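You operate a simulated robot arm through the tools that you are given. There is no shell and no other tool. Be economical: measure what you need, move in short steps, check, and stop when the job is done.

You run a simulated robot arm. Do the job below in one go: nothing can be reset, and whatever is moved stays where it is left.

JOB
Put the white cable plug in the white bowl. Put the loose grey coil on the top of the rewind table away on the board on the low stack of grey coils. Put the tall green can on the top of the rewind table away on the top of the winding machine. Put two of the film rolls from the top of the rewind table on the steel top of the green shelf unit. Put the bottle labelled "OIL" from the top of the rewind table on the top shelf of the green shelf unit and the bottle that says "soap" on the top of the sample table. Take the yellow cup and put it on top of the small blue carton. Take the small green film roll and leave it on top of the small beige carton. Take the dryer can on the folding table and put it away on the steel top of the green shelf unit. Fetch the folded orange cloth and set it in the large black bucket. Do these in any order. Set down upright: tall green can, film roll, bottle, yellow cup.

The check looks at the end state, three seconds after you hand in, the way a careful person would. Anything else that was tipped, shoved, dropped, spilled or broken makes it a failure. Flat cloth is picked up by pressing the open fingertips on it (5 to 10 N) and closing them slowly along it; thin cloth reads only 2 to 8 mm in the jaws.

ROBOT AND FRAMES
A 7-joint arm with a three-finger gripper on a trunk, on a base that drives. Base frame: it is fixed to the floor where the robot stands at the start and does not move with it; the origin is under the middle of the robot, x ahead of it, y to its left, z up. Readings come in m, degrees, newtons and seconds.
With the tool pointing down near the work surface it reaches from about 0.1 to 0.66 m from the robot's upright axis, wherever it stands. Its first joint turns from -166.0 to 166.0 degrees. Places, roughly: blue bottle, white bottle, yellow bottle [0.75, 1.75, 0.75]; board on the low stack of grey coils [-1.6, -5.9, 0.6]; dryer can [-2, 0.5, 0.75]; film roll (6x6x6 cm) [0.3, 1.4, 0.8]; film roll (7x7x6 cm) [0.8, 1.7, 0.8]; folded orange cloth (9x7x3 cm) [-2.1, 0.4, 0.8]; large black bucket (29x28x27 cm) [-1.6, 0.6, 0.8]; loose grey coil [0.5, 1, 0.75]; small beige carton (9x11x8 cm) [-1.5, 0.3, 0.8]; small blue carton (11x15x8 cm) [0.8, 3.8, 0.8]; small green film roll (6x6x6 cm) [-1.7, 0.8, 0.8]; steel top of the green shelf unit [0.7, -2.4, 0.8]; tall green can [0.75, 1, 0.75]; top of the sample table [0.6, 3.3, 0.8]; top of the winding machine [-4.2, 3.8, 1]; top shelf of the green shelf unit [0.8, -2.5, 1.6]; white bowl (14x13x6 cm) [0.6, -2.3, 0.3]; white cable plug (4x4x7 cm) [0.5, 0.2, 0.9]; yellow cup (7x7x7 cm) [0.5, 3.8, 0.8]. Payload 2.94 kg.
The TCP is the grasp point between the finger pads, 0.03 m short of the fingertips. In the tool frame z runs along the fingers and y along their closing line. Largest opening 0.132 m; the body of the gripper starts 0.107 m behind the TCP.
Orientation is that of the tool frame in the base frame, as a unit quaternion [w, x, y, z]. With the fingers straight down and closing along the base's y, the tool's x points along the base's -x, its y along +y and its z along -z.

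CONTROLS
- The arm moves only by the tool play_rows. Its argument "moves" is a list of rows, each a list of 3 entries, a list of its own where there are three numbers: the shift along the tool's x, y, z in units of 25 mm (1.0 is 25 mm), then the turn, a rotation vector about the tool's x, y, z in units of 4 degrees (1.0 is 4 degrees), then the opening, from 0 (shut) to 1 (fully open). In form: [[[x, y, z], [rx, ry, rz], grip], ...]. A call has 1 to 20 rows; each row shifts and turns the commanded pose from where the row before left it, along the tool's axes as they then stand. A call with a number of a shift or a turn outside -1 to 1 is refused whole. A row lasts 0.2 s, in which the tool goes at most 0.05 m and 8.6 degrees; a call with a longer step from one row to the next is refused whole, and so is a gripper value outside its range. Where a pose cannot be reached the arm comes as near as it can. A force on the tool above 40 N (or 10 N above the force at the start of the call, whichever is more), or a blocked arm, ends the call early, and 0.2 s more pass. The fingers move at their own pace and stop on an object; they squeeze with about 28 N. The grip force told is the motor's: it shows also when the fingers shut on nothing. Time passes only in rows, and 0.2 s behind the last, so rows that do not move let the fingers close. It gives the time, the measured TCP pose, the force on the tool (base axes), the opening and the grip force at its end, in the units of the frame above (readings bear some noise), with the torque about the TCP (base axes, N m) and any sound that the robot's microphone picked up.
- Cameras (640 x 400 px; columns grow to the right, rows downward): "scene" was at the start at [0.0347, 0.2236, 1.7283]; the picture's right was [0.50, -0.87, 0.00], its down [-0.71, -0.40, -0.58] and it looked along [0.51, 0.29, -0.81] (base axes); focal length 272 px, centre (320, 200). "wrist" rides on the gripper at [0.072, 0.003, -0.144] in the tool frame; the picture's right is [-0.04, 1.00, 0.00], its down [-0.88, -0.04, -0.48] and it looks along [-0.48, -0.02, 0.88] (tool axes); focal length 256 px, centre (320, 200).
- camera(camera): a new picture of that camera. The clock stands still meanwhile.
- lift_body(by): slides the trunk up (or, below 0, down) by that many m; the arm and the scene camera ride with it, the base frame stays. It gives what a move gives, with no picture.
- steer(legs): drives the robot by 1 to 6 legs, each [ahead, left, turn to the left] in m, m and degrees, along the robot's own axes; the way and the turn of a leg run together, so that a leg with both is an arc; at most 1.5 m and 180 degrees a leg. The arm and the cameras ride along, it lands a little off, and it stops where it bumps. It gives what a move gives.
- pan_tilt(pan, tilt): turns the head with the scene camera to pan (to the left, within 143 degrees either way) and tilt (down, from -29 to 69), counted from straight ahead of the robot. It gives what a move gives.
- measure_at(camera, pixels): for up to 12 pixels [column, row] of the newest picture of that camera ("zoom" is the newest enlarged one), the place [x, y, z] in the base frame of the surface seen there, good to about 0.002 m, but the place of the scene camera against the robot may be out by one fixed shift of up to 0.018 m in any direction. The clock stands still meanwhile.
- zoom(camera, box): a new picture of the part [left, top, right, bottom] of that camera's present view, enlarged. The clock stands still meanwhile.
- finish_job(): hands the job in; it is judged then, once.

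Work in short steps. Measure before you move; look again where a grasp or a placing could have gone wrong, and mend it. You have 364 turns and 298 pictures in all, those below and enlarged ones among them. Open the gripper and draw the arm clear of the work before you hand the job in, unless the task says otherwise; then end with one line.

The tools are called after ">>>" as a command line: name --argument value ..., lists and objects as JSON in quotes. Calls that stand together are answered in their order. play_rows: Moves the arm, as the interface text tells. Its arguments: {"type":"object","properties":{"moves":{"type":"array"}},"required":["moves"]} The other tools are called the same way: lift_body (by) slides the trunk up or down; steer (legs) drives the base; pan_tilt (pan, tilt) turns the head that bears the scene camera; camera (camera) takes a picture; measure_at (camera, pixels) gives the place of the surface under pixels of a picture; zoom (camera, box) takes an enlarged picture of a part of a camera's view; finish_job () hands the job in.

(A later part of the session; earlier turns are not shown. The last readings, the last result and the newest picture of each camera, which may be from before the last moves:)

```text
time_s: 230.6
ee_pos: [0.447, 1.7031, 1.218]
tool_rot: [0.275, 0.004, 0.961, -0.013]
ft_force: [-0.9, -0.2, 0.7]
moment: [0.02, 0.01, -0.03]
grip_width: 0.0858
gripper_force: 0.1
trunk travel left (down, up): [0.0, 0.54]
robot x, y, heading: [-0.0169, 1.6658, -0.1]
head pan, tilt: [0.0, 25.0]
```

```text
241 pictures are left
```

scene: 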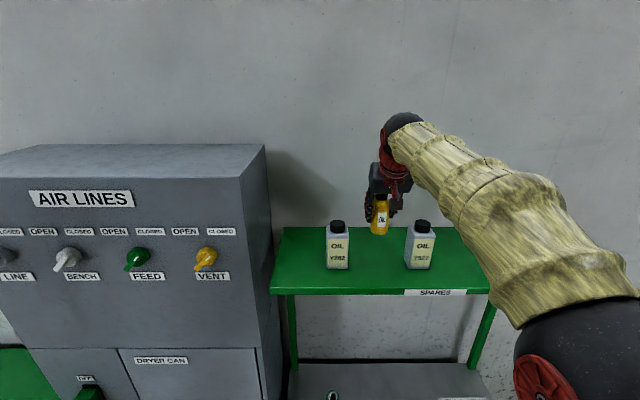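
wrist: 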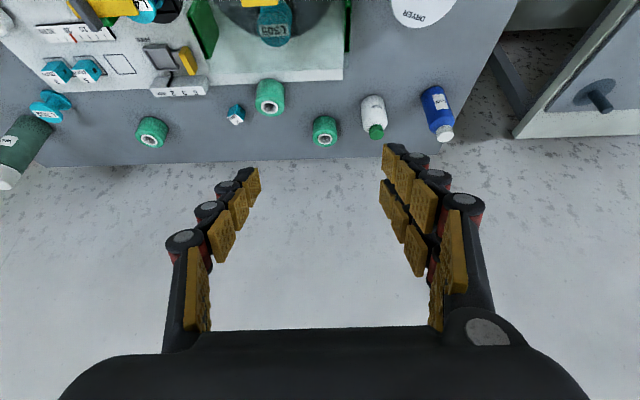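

Roll 2 is at (324,130). I measure its rim and the soap bottle.

>>> measure_at --camera "wrist" --pixels '[[313, 128], [336, 128], [324, 118], [324, 134], [324, 144], [317, 138], [332, 138], [373, 110], [376, 131], [363, 112], [384, 110]]'

```text
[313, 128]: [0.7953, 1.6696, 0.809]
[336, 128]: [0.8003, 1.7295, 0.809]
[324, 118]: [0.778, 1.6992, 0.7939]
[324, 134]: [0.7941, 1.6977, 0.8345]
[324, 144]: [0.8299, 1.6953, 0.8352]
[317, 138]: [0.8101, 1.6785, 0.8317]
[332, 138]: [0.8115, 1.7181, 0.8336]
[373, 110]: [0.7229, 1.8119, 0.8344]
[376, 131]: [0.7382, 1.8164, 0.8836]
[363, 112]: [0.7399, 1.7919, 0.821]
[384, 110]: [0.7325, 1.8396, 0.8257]
```

Roll 2 centre ≈(0.808,1.6985), top 0.836. I go to a pre-grasp 12 cm back along the tool.

>>> play_rows --moves '[[[-0.224, 0.01, 0.96], [0, 0, 0], 0.68], [[-0.224, 0.01, 0.96], [0, 0, 0], 0.68], [[-0.224, 0.01, 0.96], [0, 0, 0], 0.68], [[-0.224, 0.01, 0.96], [0, 0, 0], 0.68], [[-0.224, 0.01, 0.96], [0, 0, 0], 0.68], [[-0.224, 0.01, 0.96], [0, 0, 0], 0.68], [[-0.224, 0.01, 0.96], [0, 0, 0], 0.68], [[-0.224, 0.01, 0.96], [0, 0, 0], 0.68], [[-0.224, 0.01, 0.96], [0, 0, 0], 0.68], [[-0.224, 0.01, 0.96], [0, 0, 0], 0.68], [[-0.224, 0.01, 0.96], [0, 0, 0], 0.68], [[-0.224, 0.01, 0.96], [0, 0, 0], 0.68], [[-0.224, 0.01, 0.96], [0, 0, 0], 0.68], [[-0.224, 0.01, 0.96], [0, 0, 0], 0.68], [[-0.224, 0.01, 0.96], [0, 0, 0], 0.68], [[-0.224, 0.01, 0.96], [0, 0, 0], 0.68], [[-0.224, 0.01, 0.96], [0, 0, 0], 0.68], [[0, 0, 0], [0, 0, 0], 0.68]]'

>>> camera --camera "wrist"

>>> measure_at --camera "wrist" --pixels '[[320, 100], [320, 150], [300, 140], [340, 140]]'

```text
time_s: 234.4
ee_pos: [0.7428, 1.6963, 0.9237]
tool_rot: [0.275, 0.003, 0.961, -0.013]
ft_force: [-0.2, -0.2, -0.3]
moment: [0.0, 0.02, 0.01]
grip_width: 0.0899
gripper_force: 0.1
trunk travel left (down, up): [0.0, 0.54]
robot x, y, heading: [-0.0183, 1.6639, 0.0]
head pan, tilt: [0.0, 25.0]
```

```text
240 pictures are left
```

wrist: 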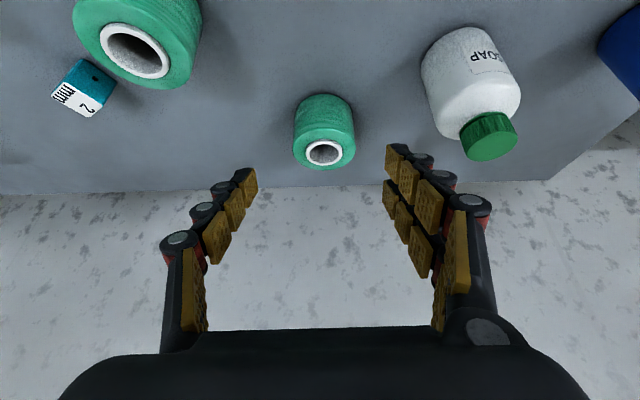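

```text
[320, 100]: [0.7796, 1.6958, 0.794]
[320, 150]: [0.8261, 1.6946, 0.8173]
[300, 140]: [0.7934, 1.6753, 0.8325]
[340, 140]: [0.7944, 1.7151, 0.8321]
```

Aligned. I advance 0.122 m and close.

>>> play_rows --moves '[[[0, 0.08, 0.98], [0, 0, 0], 0.68], [[0, 0.08, 0.98], [0, 0, 0], 0.68], [[0, 0, 0.98], [0, 0, 0], 0.68], [[0, 0, 0.98], [0, 0, 0], 0.68], [[0, 0, 0.96], [0, 0, 0], 0.68], [[0, 0, 0], [0, 0, 0], 0.68], [[0, 0, 0], [0, 0, 0], 0.25], [[0, 0, 0], [0, 0, 0], 0.25], [[0, 0, 0], [0, 0, 0], 0.25], [[0, 0, 0], [0, 0, 0], 0.25], [[0, 0, 0], [0, 0, 0], 0.25]]'

>>> camera --camera "wrist"

```text
time_s: 236.8
ee_pos: [0.8073, 1.6953, 0.8191]
tool_rot: [0.275, 0.004, 0.961, -0.012]
ft_force: [-0.1, 1.4, 1.9]
moment: [0.2, -0.04, 0.0]
grip_width: 0.0652
gripper_force: 27.8
trunk travel left (down, up): [0.0, 0.54]
robot x, y, heading: [-0.0151, 1.6689, -0.2]
head pan, tilt: [0.0, 25.0]
```

```text
239 pictures are left
```

wrist: 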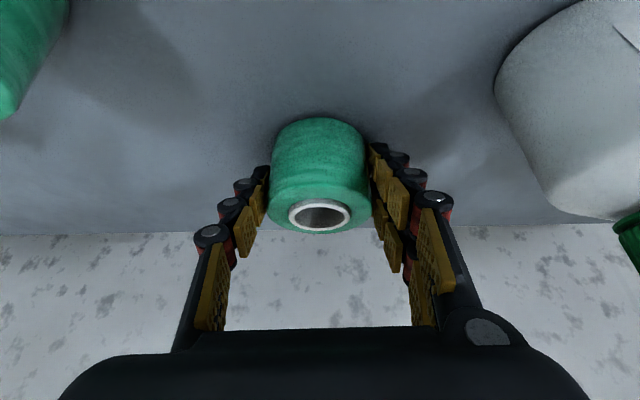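

Held at 65 mm (base 0.04 below TCP). I lift, draw back, and drive to the shelf unit.

>>> play_rows --moves '[[[-0.53, 0, -0.848], [0, 0, 0], 0.25], [[-0.53, 0, -0.848], [0, 0, 0], 0.25], [[-0.53, 0, -0.848], [0, 0, 0], 0.25], [[-0.53, 0, -0.848], [0, 0, 0], 0.25], [[-0.53, 0, -0.848], [0, 0, 0], 0.25], [[-0.53, 0, -0.848], [0, 0, 0], 0.25], [[-0.53, 0, -0.848], [0, 0, 0], 0.25], [[-0.53, 0, -0.848], [0, 0, 0], 0.25], [[0.848, 0, -0.53], [0, 0, 0], 0.25], [[0.848, 0, -0.53], [0, 0, 0], 0.25], [[0.848, 0, -0.53], [0, 0, 0], 0.25], [[0.848, 0, -0.53], [0, 0, 0], 0.25], [[0.848, 0, -0.53], [0, 0, 0], 0.25], [[0.848, 0, -0.53], [0, 0, 0], 0.25], [[0.848, 0, -0.53], [0, 0, 0], 0.25], [[0.848, 0, -0.53], [0, 0, 0], 0.25], [[0.848, 0, -0.53], [0, 0, 0], 0.25], [[0.848, 0, -0.53], [0, 0, 0], 0.25], [[0.848, 0, -0.53], [0, 0, 0], 0.25], [[0.848, 0, -0.53], [0, 0, 0], 0.25]]'

>>> steer --legs '[[-0.35, 0, 0], [0, -1.4, 0], [0, -1.4, -1], [0, -1.3, -1]]'

>>> camera --camera "wrist"

```text
time_s: 241.0
ee_pos: [0.5088, 1.7056, 1.0184]
tool_rot: [0.275, 0.004, 0.961, -0.013]
ft_force: [0.3, -0.3, -2.8]
moment: [-0.02, 0.05, -0.02]
grip_width: 0.0646
gripper_force: 28.7
trunk travel left (down, up): [0.0, 0.54]
robot x, y, heading: [-0.0108, 1.6708, -0.2]
head pan, tilt: [0.0, 25.0]
```

```text
time_s: 262.2
ee_pos: [0.1293, -2.3453, 1.0184]
tool_rot: [0.275, 0.025, 0.961, -0.02]
ft_force: [0.6, -0.8, -1.5]
moment: [-0.03, -0.02, 0.02]
grip_width: 0.0646
gripper_force: 27.9
trunk travel left (down, up): [0.0, 0.54]
robot x, y, heading: [-0.3961, -2.3634, -2.3]
head pan, tilt: [0.0, 25.0]
```

```text
238 pictures are left
```

wrist: 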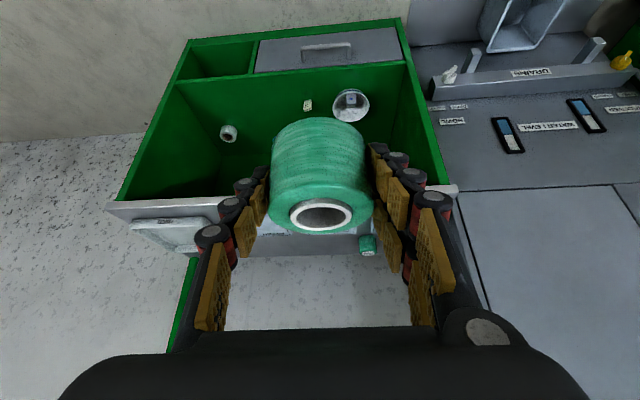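

I drive ahead 0.476 m, 0.085 right, turning +2.3°.

>>> steer --legs '[[0.476, -0.085, 2.3]]'

>>> camera --camera "wrist"

```text
time_s: 265.1
ee_pos: [0.6092, -2.424, 1.0193]
tool_rot: [0.275, 0.008, 0.961, -0.015]
ft_force: [0.5, -0.2, -2.2]
moment: [0.02, 0.02, 0.0]
grip_width: 0.0645
gripper_force: 28.0
trunk travel left (down, up): [0.0, 0.54]
robot x, y, heading: [0.0858, -2.4618, -0.4]
head pan, tilt: [0.0, 25.0]
```

```text
237 pictures are left
```

wrist: 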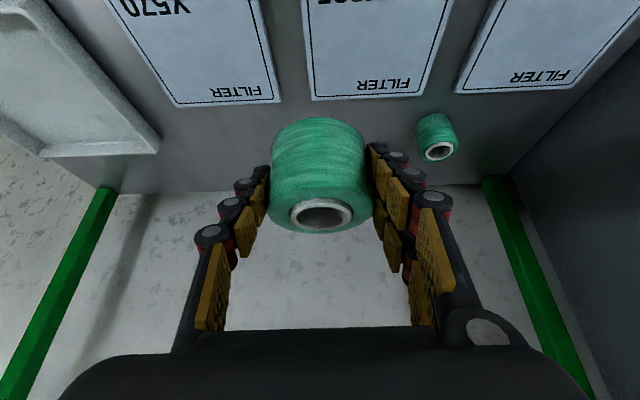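

I extend 0.18 m and lower 0.175 m to just at the surface (z target 0.843).

>>> play_rows --moves '[[[-0.873, 0, 0.545], [0, 0, 0], 0.25], [[-0.873, 0, 0.545], [0, 0, 0], 0.25], [[-0.873, 0, 0.545], [0, 0, 0], 0.25], [[-0.873, 0, 0.545], [0, 0, 0], 0.25], [[-0.873, 0, 0.545], [0, 0, 0], 0.25], [[-0.873, 0, 0.545], [0, 0, 0], 0.25], [[-0.873, 0, 0.545], [0, 0, 0], 0.25], [[0.53, 0, 0.848], [0, 0, 0], 0.25], [[0.53, 0, 0.848], [0, 0, 0], 0.25], [[0.53, 0, 0.848], [0, 0, 0], 0.25], [[0.53, 0, 0.848], [0, 0, 0], 0.25], [[0.53, 0, 0.848], [0, 0, 0], 0.25], [[0.53, 0, 0.848], [0, 0, 0], 0.25], [[0.5, 0, 0.8], [0, 0, 0], 0.25], [[0, 0, 0], [0, 0, 0], 0.25]]'

>>> camera --camera "wrist"

```text
time_s: 268.3
ee_pos: [0.788, -2.432, 0.8455]
tool_rot: [0.275, 0.008, 0.961, -0.014]
ft_force: [0.5, 0.9, -2.2]
moment: [-0.02, -0.03, 0.0]
grip_width: 0.0643
gripper_force: 28.5
trunk travel left (down, up): [0.0, 0.54]
robot x, y, heading: [0.0858, -2.4582, -0.4]
head pan, tilt: [0.0, 25.0]
```

```text
236 pictures are left
```

wrist: 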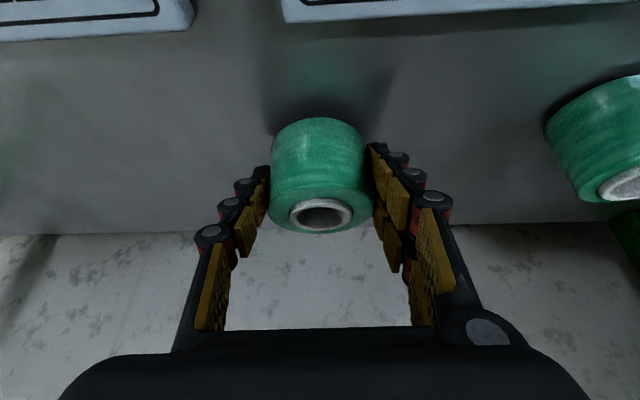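

I ease down 5 mm, release, and back out along the tool axis.

>>> play_rows --moves '[[[0.06, 0, 0.1], [0, 0, 0], 0.25], [[0.05, 0, 0.08], [0, 0, 0], 0.25], [[0, 0, 0], [0, 0, 0], 0.52], [[0, 0, 0], [0, 0, 0], 0.6], [[0, 0, 0], [0, 0, 0], 0.7], [[0, 0, 0], [0, 0, 0], 0.7], [[0, 0, -0.6], [0, 0, 0], 0.7], [[0, 0, -1], [0, 0, 0], 0.7], [[0, 0, -1], [0, 0, 0], 0.7], [[0, 0, -1], [0, 0, 0], 0.7], [[0, 0, -1], [0, 0, 0], 0.7], [[0, 0, -1], [0, 0, 0], 0.7], [[0, 0, -1], [0, 0, 0], 0.7], [[0, 0, -1], [0, 0, 0], 0.7]]'

>>> camera --camera "wrist"

```text
time_s: 271.3
ee_pos: [0.6892, -2.4269, 1.0009]
tool_rot: [0.275, 0.008, 0.961, -0.013]
ft_force: [-0.1, -0.2, 0.0]
moment: [0.03, -0.01, -0.01]
grip_width: 0.0925
gripper_force: 0.1
trunk travel left (down, up): [0.0, 0.54]
robot x, y, heading: [0.0829, -2.4591, -0.4]
head pan, tilt: [0.0, 25.0]
```

```text
235 pictures are left
```

wrist: 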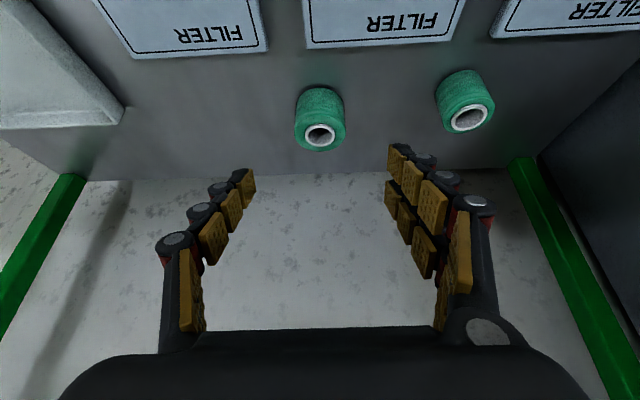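

Both rolls stand. Now the SOAP bottle: I retract and drive to y≈1.8 at the rewind table.

>>> play_rows --moves '[[[0.848, 0, -0.53], [0, 0, 0], 0.8], [[0.848, 0, -0.53], [0, 0, 0], 0.8], [[0.848, 0, -0.53], [0, 0, 0], 0.8], [[0.848, 0, -0.53], [0, 0, 0], 0.8], [[0.848, 0, -0.53], [0, 0, 0], 0.8], [[0.848, 0, -0.53], [0, 0, 0], 0.8], [[0.848, 0, -0.53], [0, 0, 0], 0.8], [[0.848, 0, -0.53], [0, 0, 0], 0.8], [[-0.53, 0, -0.848], [0, 0, 0], 0.8], [[-0.53, 0, -0.848], [0, 0, 0], 0.8], [[-0.53, 0, -0.848], [0, 0, 0], 0.8]]'

>>> steer --legs '[[-0.44, 0, 0], [0, 1.45, 0], [0, 1.45, -0.7], [0, 1.35, -0.7]]'

```text
time_s: 273.7
ee_pos: [0.4893, -2.4206, 1.0755]
tool_rot: [0.273, 0.009, 0.962, -0.015]
ft_force: [0.6, -0.2, 0.2]
moment: [-0.01, 0.05, -0.02]
grip_width: 0.1058
gripper_force: 0.1
trunk travel left (down, up): [0.0, 0.54]
robot x, y, heading: [0.0909, -2.4563, -0.6]
head pan, tilt: [0.0, 25.0]
```

```text
time_s: 296.4
ee_pos: [0.2152, 1.8276, 1.0762]
tool_rot: [0.275, 0.035, 0.961, -0.021]
ft_force: [-0.3, -0.7, 0.0]
moment: [0.0, -0.01, 0.0]
grip_width: 0.1055
gripper_force: 0.1
trunk travel left (down, up): [0.0, 0.54]
robot x, y, heading: [-0.1892, 1.8104, -3.6]
head pan, tilt: [0.0, 25.0]
```

I drive up 0.15 m and turn +3.6°, then look.

>>> steer --legs '[[0.15, 0.0, 3.6]]'

>>> camera --camera "wrist"

```text
time_s: 297.8
ee_pos: [0.3668, 1.8471, 1.0746]
tool_rot: [0.275, 0.005, 0.961, -0.014]
ft_force: [-0.7, -0.6, 0.4]
moment: [0.01, -0.04, 0.01]
grip_width: 0.1056
gripper_force: 0.0
trunk travel left (down, up): [0.0, 0.54]
robot x, y, heading: [-0.0355, 1.8127, 0.1]
head pan, tilt: [0.0, 25.0]
```

```text
234 pictures are left
```

wrist: 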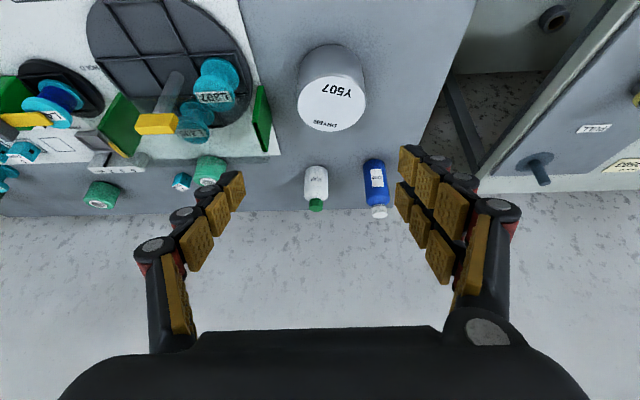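

Measure soap (316,185), blue bottle (376,185), and the drum top.

>>> measure_at --camera "wrist" --pixels '[[316, 175], [316, 195], [316, 206], [306, 183], [327, 183], [316, 190], [365, 185], [387, 185], [333, 105], [333, 128], [316, 170], [345, 190]]'

```text
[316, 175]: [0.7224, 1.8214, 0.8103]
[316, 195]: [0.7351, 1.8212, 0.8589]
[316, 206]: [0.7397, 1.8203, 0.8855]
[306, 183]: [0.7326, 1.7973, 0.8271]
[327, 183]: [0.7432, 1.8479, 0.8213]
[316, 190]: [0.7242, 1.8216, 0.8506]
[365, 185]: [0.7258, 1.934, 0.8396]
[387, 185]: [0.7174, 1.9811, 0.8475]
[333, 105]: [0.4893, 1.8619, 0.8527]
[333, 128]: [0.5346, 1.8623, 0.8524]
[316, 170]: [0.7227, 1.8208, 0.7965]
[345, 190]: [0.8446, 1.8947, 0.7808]
```

Soap centre ≈(0.748,1.822), body to z 0.855. I go to the pre-grasp point.

>>> play_rows --moves '[[[-0.643, -0.05, 0.963], [0, 0, 0], 0.68], [[-0.643, -0.05, 0.963], [0, 0, 0], 0.68], [[-0.643, -0.05, 0.963], [0, 0, 0], 0.68], [[-0.643, -0.05, 0.963], [0, 0, 0], 0.68], [[-0.643, -0.05, 0.963], [0, 0, 0], 0.68], [[-0.643, -0.05, 0.963], [0, 0, 0], 0.68], [[-0.643, -0.05, 0.963], [0, 0, 0], 0.68], [[-0.643, -0.05, 0.963], [0, 0, 0], 0.68], [[-0.643, -0.05, 0.963], [0, 0, 0], 0.68], [[-0.643, -0.05, 0.963], [0, 0, 0], 0.68], [[-0.643, -0.05, 0.963], [0, 0, 0], 0.68], [[-0.643, -0.05, 0.963], [0, 0, 0], 0.68], [[0, 0, 0], [0, 0, 0], 0.68]]'

>>> camera --camera "wrist"

>>> measure_at --camera "wrist" --pixels '[[325, 120], [325, 100], [303, 120], [348, 120]]'

```text
time_s: 300.6
ee_pos: [0.6856, 1.8269, 0.9326]
tool_rot: [0.275, 0.005, 0.961, -0.013]
ft_force: [0.6, 0.4, -0.8]
moment: [0.0, 0.04, -0.01]
grip_width: 0.0897
gripper_force: 0.0
trunk travel left (down, up): [0.0, 0.54]
robot x, y, heading: [-0.0344, 1.8073, 0.1]
head pan, tilt: [0.0, 25.0]
```

```text
233 pictures are left
```

wrist: 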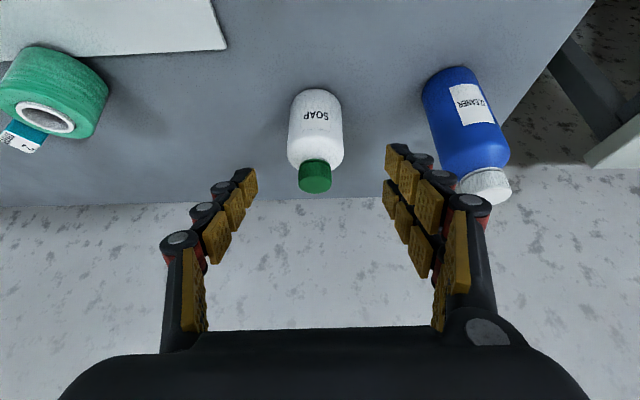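

```text
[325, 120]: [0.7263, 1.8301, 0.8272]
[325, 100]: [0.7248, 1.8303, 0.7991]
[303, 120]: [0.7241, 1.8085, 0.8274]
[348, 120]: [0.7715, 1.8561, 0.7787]
```

I advance 0.121 m (5 mm right) and close on the soap.

>>> play_rows --moves '[[[0, -0.1, 0.97], [0, 0, 0], 0.68], [[0, -0.1, 0.97], [0, 0, 0], 0.68], [[0, 0, 0.97], [0, 0, 0], 0.68], [[0, 0, 0.97], [0, 0, 0], 0.68], [[0, 0, 0.97], [0, 0, 0], 0.68], [[0, 0, 0], [0, 0, 0], 0.68], [[0, 0, 0], [0, 0, 0], 0.25], [[0, 0, 0], [0, 0, 0], 0.25], [[0, 0, 0], [0, 0, 0], 0.25], [[0, 0, 0], [0, 0, 0], 0.25], [[0, 0, 0], [0, 0, 0], 0.25]]'

>>> camera --camera "wrist"

```text
time_s: 303.0
ee_pos: [0.7448, 1.8174, 0.8304]
tool_rot: [0.275, 0.005, 0.961, -0.014]
ft_force: [0.7, 0.7, 1.1]
moment: [0.08, -0.02, -0.03]
grip_width: 0.0567
gripper_force: 27.6
trunk travel left (down, up): [0.0, 0.54]
robot x, y, heading: [-0.0364, 1.8058, -0.1]
head pan, tilt: [0.0, 25.0]
```

```text
232 pictures are left
```

wrist: 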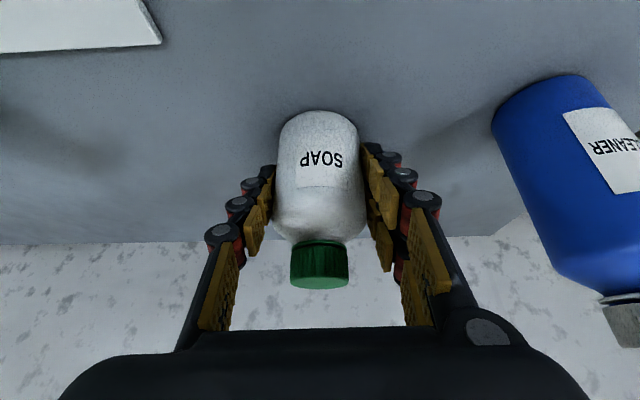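

Held (base 0.051 below TCP). I lift, draw back, and drive to the sample table.

>>> play_rows --moves '[[[-0.53, 0, -0.848], [0, 0, 0], 0.25], [[-0.53, 0, -0.848], [0, 0, 0], 0.25], [[-0.53, 0, -0.848], [0, 0, 0], 0.25], [[-0.53, 0, -0.848], [0, 0, 0], 0.25], [[-0.53, 0, -0.848], [0, 0, 0], 0.25], [[-0.53, 0, -0.848], [0, 0, 0], 0.25], [[-0.53, 0, -0.848], [0, 0, 0], 0.25], [[-0.53, 0, -0.848], [0, 0, 0], 0.25], [[0.848, 0, -0.53], [0, 0, 0], 0.25], [[0.848, 0, -0.53], [0, 0, 0], 0.25], [[0.848, 0, -0.53], [0, 0, 0], 0.25], [[0.848, 0, -0.53], [0, 0, 0], 0.25], [[0.848, 0, -0.53], [0, 0, 0], 0.25], [[0.848, 0, -0.53], [0, 0, 0], 0.25], [[0.848, 0, -0.53], [0, 0, 0], 0.25], [[0.848, 0, -0.53], [0, 0, 0], 0.25], [[0.848, 0, -0.53], [0, 0, 0], 0.25], [[0.848, 0, -0.53], [0, 0, 0], 0.25], [[0.848, 0, -0.53], [0, 0, 0], 0.25], [[0.848, 0, -0.53], [0, 0, 0], 0.25]]'

>>> steer --legs '[[-0.3, 0, 0], [0, 1.35, 0.5]]'

>>> pan_tilt --pan 10 --tilt 45

>>> camera --camera "scene"

>>> camera --camera "wrist"

```text
time_s: 307.2
ee_pos: [0.4459, 1.8249, 1.0291]
tool_rot: [0.274, 0.005, 0.962, -0.012]
ft_force: [0.4, 0.3, -2.8]
moment: [-0.01, 0.09, 0.05]
grip_width: 0.0566
gripper_force: 28.7
trunk travel left (down, up): [0.0, 0.54]
robot x, y, heading: [-0.0338, 1.8085, -0.4]
head pan, tilt: [0.0, 25.0]
```

```text
time_s: 315.6
ee_pos: [0.1363, 3.1951, 1.0295]
tool_rot: [0.275, -0.004, 0.961, -0.011]
ft_force: [-0.6, -0.7, -1.5]
moment: [0.01, 0.02, -0.01]
grip_width: 0.0564
gripper_force: 27.6
trunk travel left (down, up): [0.0, 0.54]
robot x, y, heading: [-0.346, 3.1702, 0.9]
head pan, tilt: [0.0, 25.0]
```

```text
time_s: 316.4
ee_pos: [0.137, 3.1945, 1.03]
tool_rot: [0.274, -0.003, 0.962, -0.012]
ft_force: [0.0, -0.1, -1.5]
moment: [-0.02, 0.02, 0.01]
grip_width: 0.0563
gripper_force: 28.1
trunk travel left (down, up): [0.0, 0.54]
robot x, y, heading: [-0.3479, 3.1709, 0.9]
head pan, tilt: [10.0, 45.0]
```

```text
231 pictures are left
```

scene: 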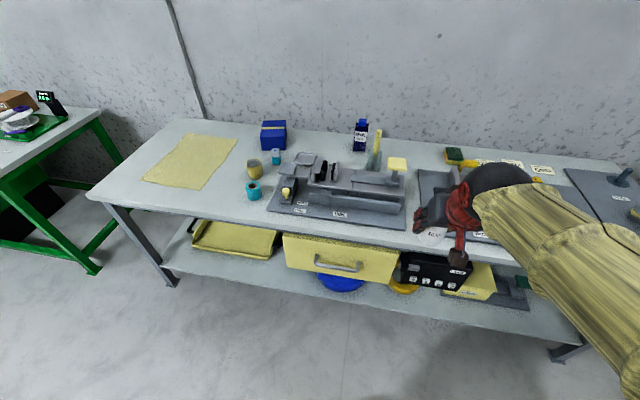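

```text
230 pictures are left
```

wrist: 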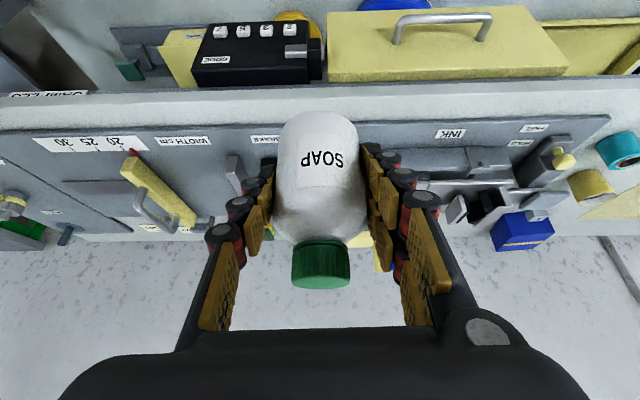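

I zoom on the left half of the sample table to choose a free spot.

>>> zoom --camera "scene" --box '[90, 105, 420, 240]'

>>> measure_at --camera "scene" --pixels '[[254, 168], [254, 196], [273, 135], [275, 157], [250, 140], [310, 145], [335, 150], [220, 190], [120, 190], [235, 140], [385, 145], [185, 205]]'

```text
1.94 times, centred on (255, 172) of scene
```

zoom: 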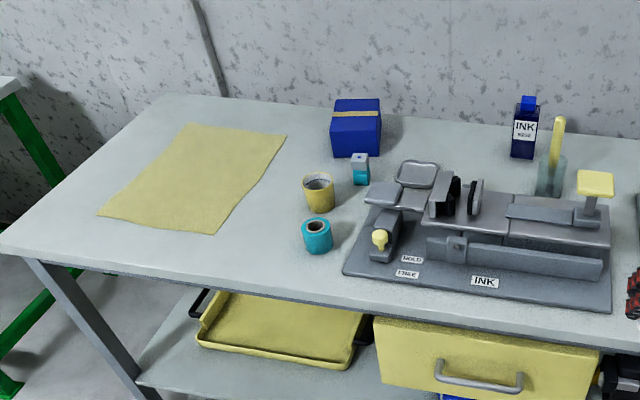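

```text
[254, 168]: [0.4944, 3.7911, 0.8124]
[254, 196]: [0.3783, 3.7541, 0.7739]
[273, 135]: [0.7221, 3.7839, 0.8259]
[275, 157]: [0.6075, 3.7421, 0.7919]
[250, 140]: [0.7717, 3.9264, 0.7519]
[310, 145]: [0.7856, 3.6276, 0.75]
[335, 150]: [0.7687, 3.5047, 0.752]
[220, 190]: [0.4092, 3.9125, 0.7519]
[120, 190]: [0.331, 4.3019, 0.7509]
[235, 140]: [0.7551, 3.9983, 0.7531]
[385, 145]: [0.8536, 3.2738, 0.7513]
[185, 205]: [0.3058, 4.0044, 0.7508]
```

Free spot at about (0.34,3.93), right of the sheet and left of the teal roll. I drive there holding the soap at height.

>>> steer --legs '[[0.0, 0.73, -0.9], [0.19, 0, 0]]'

>>> camera --camera "wrist"

>>> camera --camera "scene"

```text
time_s: 321.7
ee_pos: [0.324, 3.934, 1.0291]
tool_rot: [0.276, 0.006, 0.961, -0.014]
ft_force: [0.4, -0.4, -2.4]
moment: [0.02, -0.04, 0.02]
grip_width: 0.0561
gripper_force: 27.8
trunk travel left (down, up): [0.0, 0.54]
robot x, y, heading: [-0.1559, 3.9153, -0.4]
head pan, tilt: [10.0, 45.0]
```

```text
228 pictures are left
```

wrist: 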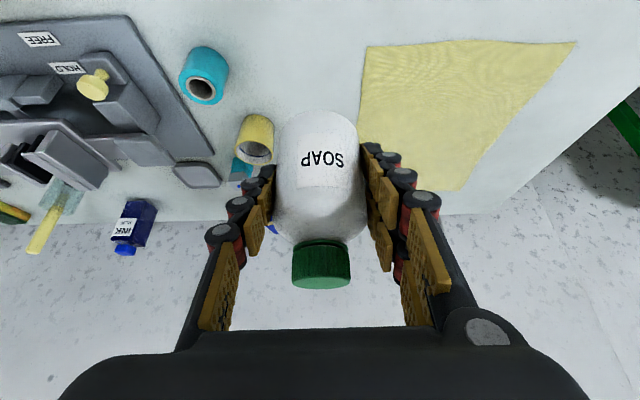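

```text
227 pictures are left
```

scene: 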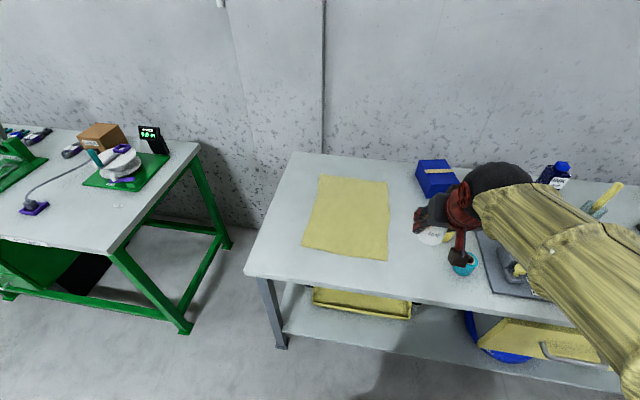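

I measure the sheet edge, teal roll, cup and surface in the wrist picture.

>>> measure_at --camera "wrist" --pixels '[[366, 50], [364, 90], [300, 50], [300, 90], [228, 75], [205, 90], [254, 150], [240, 130], [272, 130], [258, 160], [310, 20], [365, 130]]'

```text
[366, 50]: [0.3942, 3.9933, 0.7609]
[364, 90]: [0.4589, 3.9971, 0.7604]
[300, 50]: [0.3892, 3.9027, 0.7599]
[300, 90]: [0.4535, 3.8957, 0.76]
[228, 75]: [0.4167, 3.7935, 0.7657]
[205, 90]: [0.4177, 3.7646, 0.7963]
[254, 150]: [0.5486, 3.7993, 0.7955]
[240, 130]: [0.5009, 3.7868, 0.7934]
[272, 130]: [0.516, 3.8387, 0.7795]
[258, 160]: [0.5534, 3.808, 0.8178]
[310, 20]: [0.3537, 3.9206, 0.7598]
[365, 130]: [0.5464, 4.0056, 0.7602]
```

Surface z 0.760. I place the soap at (0.36,3.905), lowering to TCP 0.814.

>>> play_rows --moves '[[[0.371, -0.12, 0.895], [0, 0, 0], 0.25], [[0.371, -0.12, 0.895], [0, 0, 0], 0.25], [[0.371, -0.12, 0.895], [0, 0, 0], 0.25], [[0.371, -0.12, 0.895], [0, 0, 0], 0.25], [[0.371, -0.12, 0.895], [0, 0, 0], 0.25], [[0.371, -0.12, 0.895], [0, 0, 0], 0.25], [[0.371, -0.12, 0.895], [0, 0, 0], 0.25], [[0.371, -0.12, 0.895], [0, 0, 0], 0.25], [[0.371, -0.12, 0.895], [0, 0, 0], 0.25], [[0, 0, 0], [0, 0, 0], 0.25]]'

>>> camera --camera "wrist"

```text
time_s: 323.9
ee_pos: [0.3584, 3.8985, 0.8129]
tool_rot: [0.274, 0.007, 0.961, -0.014]
ft_force: [-0.1, 0.3, -2.0]
moment: [0.0, 0.0, 0.03]
grip_width: 0.0563
gripper_force: 27.8
trunk travel left (down, up): [0.0, 0.54]
robot x, y, heading: [-0.1579, 3.9176, -0.4]
head pan, tilt: [10.0, 45.0]
```

```text
226 pictures are left
```

wrist: 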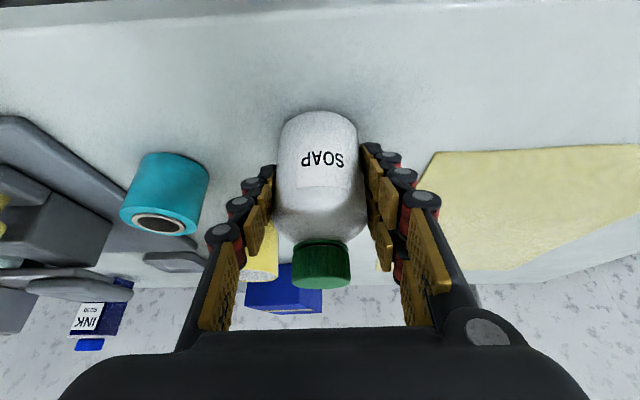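

I ease down 2 mm, release, and retreat upward.

>>> play_rows --moves '[[[0.04, 0, 0.07], [0, 0, 0], 0.25], [[0, 0, 0], [0, 0, 0], 0.46], [[0, 0, 0], [0, 0, 0], 0.52], [[0, 0, 0], [0, 0, 0], 0.6], [[0, 0, 0], [0, 0, 0], 0.6], [[0, 0, -0.6], [0, 0, 0], 0.6], [[0, 0, -1], [0, 0, 0], 0.6], [[0, 0, -1], [0, 0, 0], 0.6], [[0, 0, -1], [0, 0, 0], 0.6], [[0, 0, -1], [0, 0, 0], 0.6], [[0, 0, -1], [0, 0, 0], 0.6], [[0, 0, -1], [0, 0, 0], 0.6], [[0, 0, -1], [0, 0, 0], 0.6], [[0, 0, -1], [0, 0, 0], 0.6]]'

>>> camera --camera "wrist"

```text
time_s: 326.9
ee_pos: [0.2465, 3.9058, 0.997]
tool_rot: [0.274, 0.006, 0.961, -0.014]
ft_force: [0.2, -0.3, -1.2]
moment: [-0.03, 0.02, 0.0]
grip_width: 0.0797
gripper_force: 0.0
trunk travel left (down, up): [0.0, 0.54]
robot x, y, heading: [-0.156, 3.9195, -0.5]
head pan, tilt: [10.0, 45.0]
```

```text
225 pictures are left
```

wrist: 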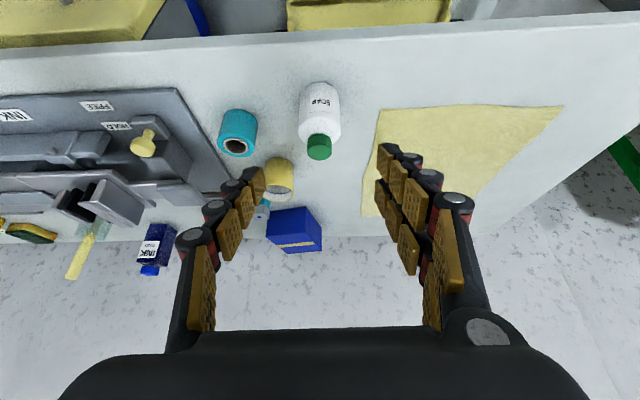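

Soap stands. Now the yellow cup: I shift right 0.12 and ahead 0.1, then measure.

>>> steer --legs '[[0.1, -0.12, 0.5]]'

>>> camera --camera "wrist"

>>> zoom --camera "wrist" --box '[240, 60, 440, 220]'

```text
time_s: 328.3
ee_pos: [0.3472, 3.7911, 0.9956]
tool_rot: [0.274, 0.003, 0.962, -0.013]
ft_force: [0.0, -0.2, 0.2]
moment: [-0.01, -0.02, -0.04]
grip_width: 0.0789
gripper_force: 0.0
trunk travel left (down, up): [0.0, 0.54]
robot x, y, heading: [-0.0573, 3.7954, 0.3]
head pan, tilt: [10.0, 45.0]
```

```text
224 pictures are left
```

wrist: 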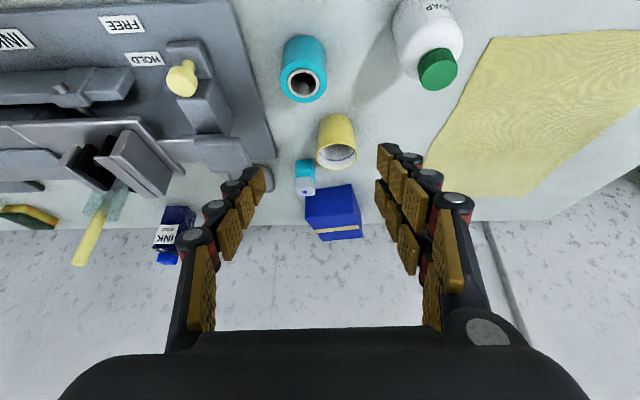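

```text
2.50 times, centred on (340, 140) of wrist
```

zoom: 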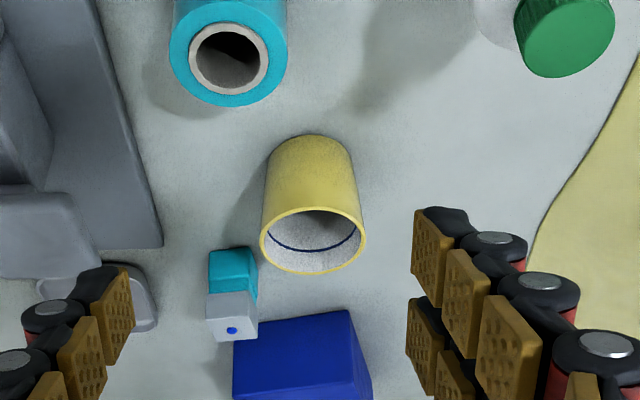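

I measure the cup rim and its neighbours.

>>> measure_at --camera "wrist" --pixels '[[318, 155], [357, 155], [337, 145], [337, 168], [336, 120], [305, 190], [313, 190], [312, 170], [335, 192], [318, 212], [350, 200], [337, 160]]'

>>> zoom --camera "wrist" --box '[280, 150, 400, 250]'

```text
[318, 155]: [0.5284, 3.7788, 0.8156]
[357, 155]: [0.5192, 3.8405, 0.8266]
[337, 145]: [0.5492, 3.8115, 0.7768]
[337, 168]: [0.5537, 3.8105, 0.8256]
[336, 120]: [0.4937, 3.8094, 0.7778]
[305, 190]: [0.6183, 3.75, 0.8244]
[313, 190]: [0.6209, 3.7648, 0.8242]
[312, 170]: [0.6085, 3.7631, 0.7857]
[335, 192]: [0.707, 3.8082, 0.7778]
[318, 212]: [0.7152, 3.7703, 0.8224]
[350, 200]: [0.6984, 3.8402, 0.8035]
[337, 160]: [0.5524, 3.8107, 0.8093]
```

```text
4.00 times, centred on (340, 200) of wrist
```

zoom: 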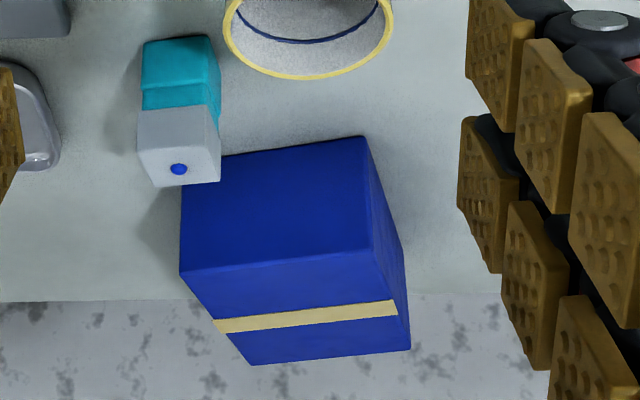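

Cup centre ≈(0.522,3.810), rim z 0.826. I go to pre-grasp and check.

>>> play_rows --moves '[[[-0.307, 0.15, 0.9], [0, 0, 0], 0.75], [[-0.307, 0.15, 0.9], [0, 0, 0], 0.75], [[-0.307, 0.15, 0.9], [0, 0, 0], 0.75], [[-0.307, 0.15, 0.9], [0, 0, 0], 0.75], [[-0.307, 0.15, 0.9], [0, 0, 0], 0.75], [[-0.307, 0.15, 0.9], [0, 0, 0], 0.75], [[0, 0, 0], [0, 0, 0], 0.75]]'

>>> camera --camera "wrist"

```text
time_s: 329.9
ee_pos: [0.4579, 3.8087, 0.904]
tool_rot: [0.274, 0.003, 0.961, -0.014]
ft_force: [0.3, 0.7, -0.6]
moment: [-0.01, 0.0, -0.05]
grip_width: 0.0988
gripper_force: 0.0
trunk travel left (down, up): [0.0, 0.54]
robot x, y, heading: [-0.0549, 3.7987, 0.0]
head pan, tilt: [10.0, 45.0]
```

```text
221 pictures are left
```

wrist: 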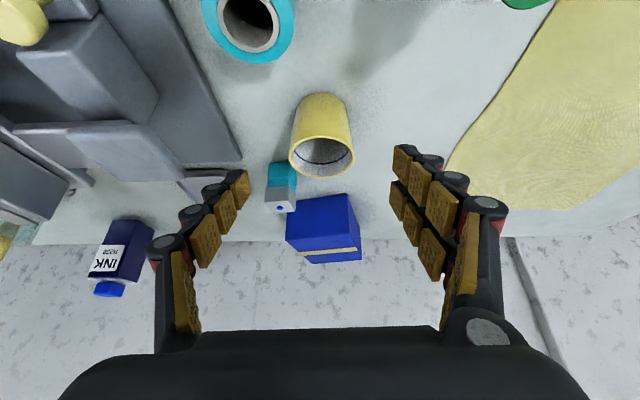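

Centred. I advance 0.12 m and close.

>>> play_rows --moves '[[[0, 0.04, 0.96], [0, 0, 0], 0.75], [[0, 0.04, 0.96], [0, 0, 0], 0.75], [[0, 0, 0.96], [0, 0, 0], 0.75], [[0, 0, 0.96], [0, 0, 0], 0.75], [[0, 0, 0.96], [0, 0, 0], 0.75], [[0, 0, 0], [0, 0, 0], 0.75], [[0, 0, 0], [0, 0, 0], 0.3], [[0, 0, 0], [0, 0, 0], 0.3], [[0, 0, 0], [0, 0, 0], 0.3], [[0, 0, 0], [0, 0, 0], 0.3], [[0, 0, 0], [0, 0, 0], 0.3]]'

>>> camera --camera "wrist"

```text
time_s: 332.3
ee_pos: [0.5224, 3.809, 0.8041]
tool_rot: [0.274, 0.002, 0.962, -0.013]
ft_force: [0.1, -0.3, 0.9]
moment: [-0.07, 0.0, -0.02]
grip_width: 0.0608
gripper_force: 28.1
trunk travel left (down, up): [0.0, 0.54]
robot x, y, heading: [-0.0602, 3.8, 0.3]
head pan, tilt: [10.0, 45.0]
```

```text
220 pictures are left
```

wrist: 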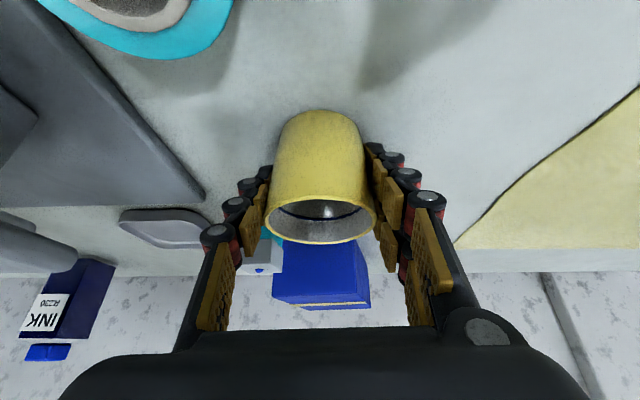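

Held at 61 mm; base 0.044 below TCP. I lift 0.2 m and then view the carton top.

>>> play_rows --moves '[[[-0.53, 0, -0.848], [0, 0, 0], 0.3], [[-0.53, 0, -0.848], [0, 0, 0], 0.3], [[-0.53, 0, -0.848], [0, 0, 0], 0.3], [[-0.53, 0, -0.848], [0, 0, 0], 0.3], [[-0.53, 0, -0.848], [0, 0, 0], 0.3], [[-0.53, 0, -0.848], [0, 0, 0], 0.3], [[-0.53, 0, -0.848], [0, 0, 0], 0.3], [[-0.53, 0, -0.848], [0, 0, 0], 0.3]]'

>>> camera --camera "wrist"

>>> camera --camera "scene"

```text
time_s: 334.1
ee_pos: [0.5244, 3.814, 1.0039]
tool_rot: [0.275, 0.003, 0.961, -0.013]
ft_force: [-0.4, -0.4, -0.6]
moment: [0.0, -0.04, 0.01]
grip_width: 0.0607
gripper_force: 28.3
trunk travel left (down, up): [0.0, 0.54]
robot x, y, heading: [-0.0573, 3.7975, 0.1]
head pan, tilt: [10.0, 45.0]
```

```text
219 pictures are left
```

wrist: 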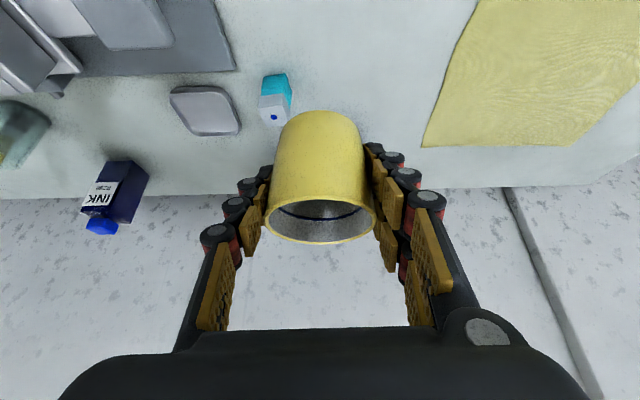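

```text
218 pictures are left
```

scene: 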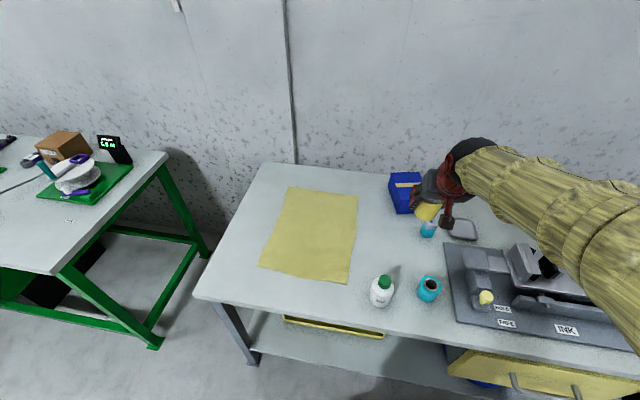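

The cup hides the carton. I shift the hand 0.13 m left to see the carton beside it.

>>> play_rows --moves '[[[0, 1, 0], [0, 0, 0], 0.3], [[0, 1, 0], [0, 0, 0], 0.3], [[0, 1, 0], [0, 0, 0], 0.3], [[0, 1, 0], [0, 0, 0], 0.3], [[0, 1, 0], [0, 0, 0], 0.3]]'

>>> camera --camera "wrist"

```text
time_s: 335.3
ee_pos: [0.5229, 3.937, 1.0]
tool_rot: [0.274, 0.003, 0.962, -0.013]
ft_force: [0.3, 0.1, -0.4]
moment: [0.0, -0.03, 0.01]
grip_width: 0.0604
gripper_force: 28.1
trunk travel left (down, up): [0.0, 0.54]
robot x, y, heading: [-0.0543, 3.7951, 0.2]
head pan, tilt: [10.0, 45.0]
```

```text
217 pictures are left
```

wrist: 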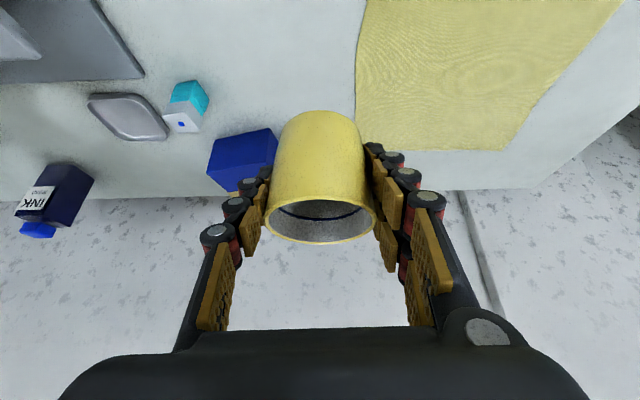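

Still half hidden; I move 0.1 m more left and raise 5 cm.

>>> play_rows --moves '[[[0, 1, 0], [0, 0, 0], 0.3], [[0, 1, 0], [0, 0, 0], 0.3], [[-0.53, 1, -0.848], [0, 0, 0], 0.3], [[-0.53, 1, -0.848], [0, 0, 0], 0.3]]'

>>> zoom --camera "wrist" --box '[100, 60, 300, 220]'

```text
time_s: 336.3
ee_pos: [0.5252, 4.0393, 1.0468]
tool_rot: [0.274, 0.002, 0.962, -0.012]
ft_force: [-0.1, -0.7, -1.7]
moment: [0.04, 0.02, 0.04]
grip_width: 0.0607
gripper_force: 28.2
trunk travel left (down, up): [0.0, 0.54]
robot x, y, heading: [-0.0591, 3.8005, 0.3]
head pan, tilt: [10.0, 45.0]
```

```text
2.50 times, centred on (200, 140) of wrist
```

zoom: 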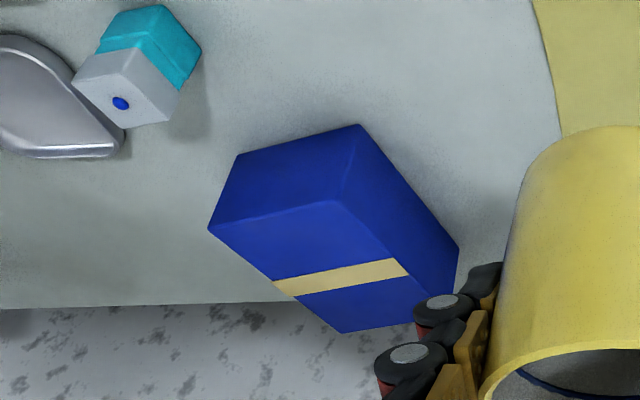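

Now the carton top is visible: corners (208,230), (342,200), back (345,330). I measure it.

>>> measure_at --camera "zoom" --pixels '[[215, 230], [338, 204], [342, 328], [415, 280], [270, 240], [340, 270], [320, 300], [240, 158], [360, 130], [340, 235], [460, 250]]'

```text
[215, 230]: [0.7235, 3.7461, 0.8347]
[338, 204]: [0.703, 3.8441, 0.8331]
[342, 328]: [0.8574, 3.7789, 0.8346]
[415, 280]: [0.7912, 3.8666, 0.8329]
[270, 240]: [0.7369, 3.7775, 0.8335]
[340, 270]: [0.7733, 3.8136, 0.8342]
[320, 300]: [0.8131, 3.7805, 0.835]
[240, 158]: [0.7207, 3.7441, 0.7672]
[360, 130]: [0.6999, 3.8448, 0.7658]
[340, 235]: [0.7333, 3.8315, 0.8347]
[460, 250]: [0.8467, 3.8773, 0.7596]
```

Carton top z 0.834, centre (0.780,3.811). I move over it at height, then check.

>>> play_rows --moves '[[[-0.848, -0.88, 0.53], [0, 0, 0], 0.3], [[-0.848, -0.88, 0.53], [0, 0, 0], 0.3], [[-0.848, -0.88, 0.53], [0, 0, 0], 0.3], [[-0.848, -0.88, 0.53], [0, 0, 0], 0.3], [[-0.848, -0.88, 0.53], [0, 0, 0], 0.3], [[-0.848, -0.88, 0.53], [0, 0, 0], 0.3], [[-0.848, -0.88, 0.53], [0, 0, 0], 0.3], [[-0.848, -0.88, 0.53], [0, 0, 0], 0.3], [[-0.848, -0.88, 0.53], [0, 0, 0], 0.3], [[-0.848, -0.88, 0.53], [0, 0, 0], 0.3], [[0, 0, 0], [0, 0, 0], 0.3]]'

>>> camera --camera "wrist"

```text
time_s: 338.7
ee_pos: [0.7711, 3.8141, 1.0518]
tool_rot: [0.274, 0.003, 0.962, -0.012]
ft_force: [1.2, 0.1, -1.4]
moment: [0.03, 0.01, 0.01]
grip_width: 0.0603
gripper_force: 28.1
trunk travel left (down, up): [0.0, 0.54]
robot x, y, heading: [-0.0547, 3.8, 0.4]
head pan, tilt: [10.0, 45.0]
```

```text
215 pictures are left
```

wrist: 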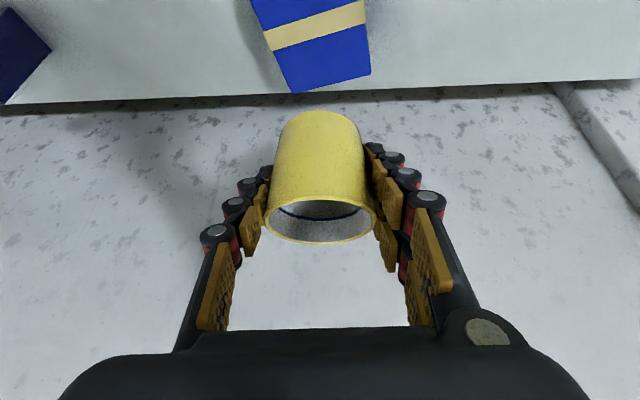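

I lower 0.17 m onto the carton.

>>> play_rows --moves '[[[0.52, 0, 0.831], [0, 0, 0], 0.3], [[0.52, 0, 0.831], [0, 0, 0], 0.3], [[0.52, 0, 0.831], [0, 0, 0], 0.3], [[0.52, 0, 0.831], [0, 0, 0], 0.3], [[0.52, 0, 0.831], [0, 0, 0], 0.3], [[0.52, 0, 0.831], [0, 0, 0], 0.3], [[0.5, 0, 0.8], [0, 0, 0], 0.3], [[0, 0, 0], [0, 0, 0], 0.3]]'

>>> camera --camera "wrist"

```text
time_s: 340.5
ee_pos: [0.7703, 3.8108, 0.8815]
tool_rot: [0.275, 0.003, 0.961, -0.013]
ft_force: [0.0, -0.6, -1.2]
moment: [0.02, 0.01, 0.0]
grip_width: 0.0603
gripper_force: 28.3
trunk travel left (down, up): [0.0, 0.54]
robot x, y, heading: [-0.0561, 3.7992, 0.2]
head pan, tilt: [10.0, 45.0]
```

```text
214 pictures are left
```

wrist: 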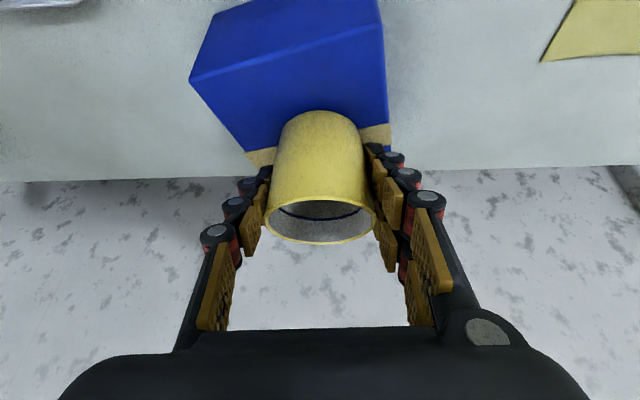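

I ease down 3 mm, release and retreat along the tool axis.

>>> play_rows --moves '[[[0.07, 0, 0.11], [0, 0, 0], 0.3], [[0, 0, 0], [0, 0, 0], 0.49], [[0, 0, 0], [0, 0, 0], 0.55], [[0, 0, 0], [0, 0, 0], 0.65], [[0, 0, 0], [0, 0, 0], 0.65], [[0, 0, -0.6], [0, 0, 0], 0.65], [[0, 0, -1], [0, 0, 0], 0.65], [[0, 0, -1], [0, 0, 0], 0.65], [[0, 0, -1], [0, 0, 0], 0.65], [[0, 0, -1], [0, 0, 0], 0.65], [[0, 0, -1], [0, 0, 0], 0.65], [[0, 0, -1], [0, 0, 0], 0.65]]'

>>> camera --camera "wrist"

```text
time_s: 343.1
ee_pos: [0.6831, 3.8169, 1.0166]
tool_rot: [0.274, 0.003, 0.962, -0.013]
ft_force: [-0.5, 0.6, -0.4]
moment: [-0.01, -0.01, 0.01]
grip_width: 0.0857
gripper_force: 0.1
trunk travel left (down, up): [0.0, 0.54]
robot x, y, heading: [-0.0602, 3.7996, 0.3]
head pan, tilt: [10.0, 45.0]
```

```text
213 pictures are left
```

wrist: 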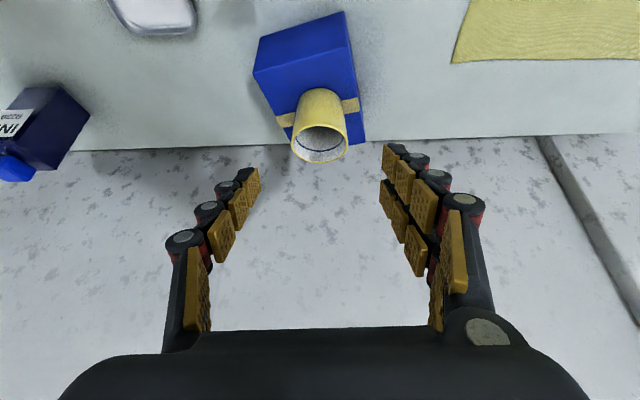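

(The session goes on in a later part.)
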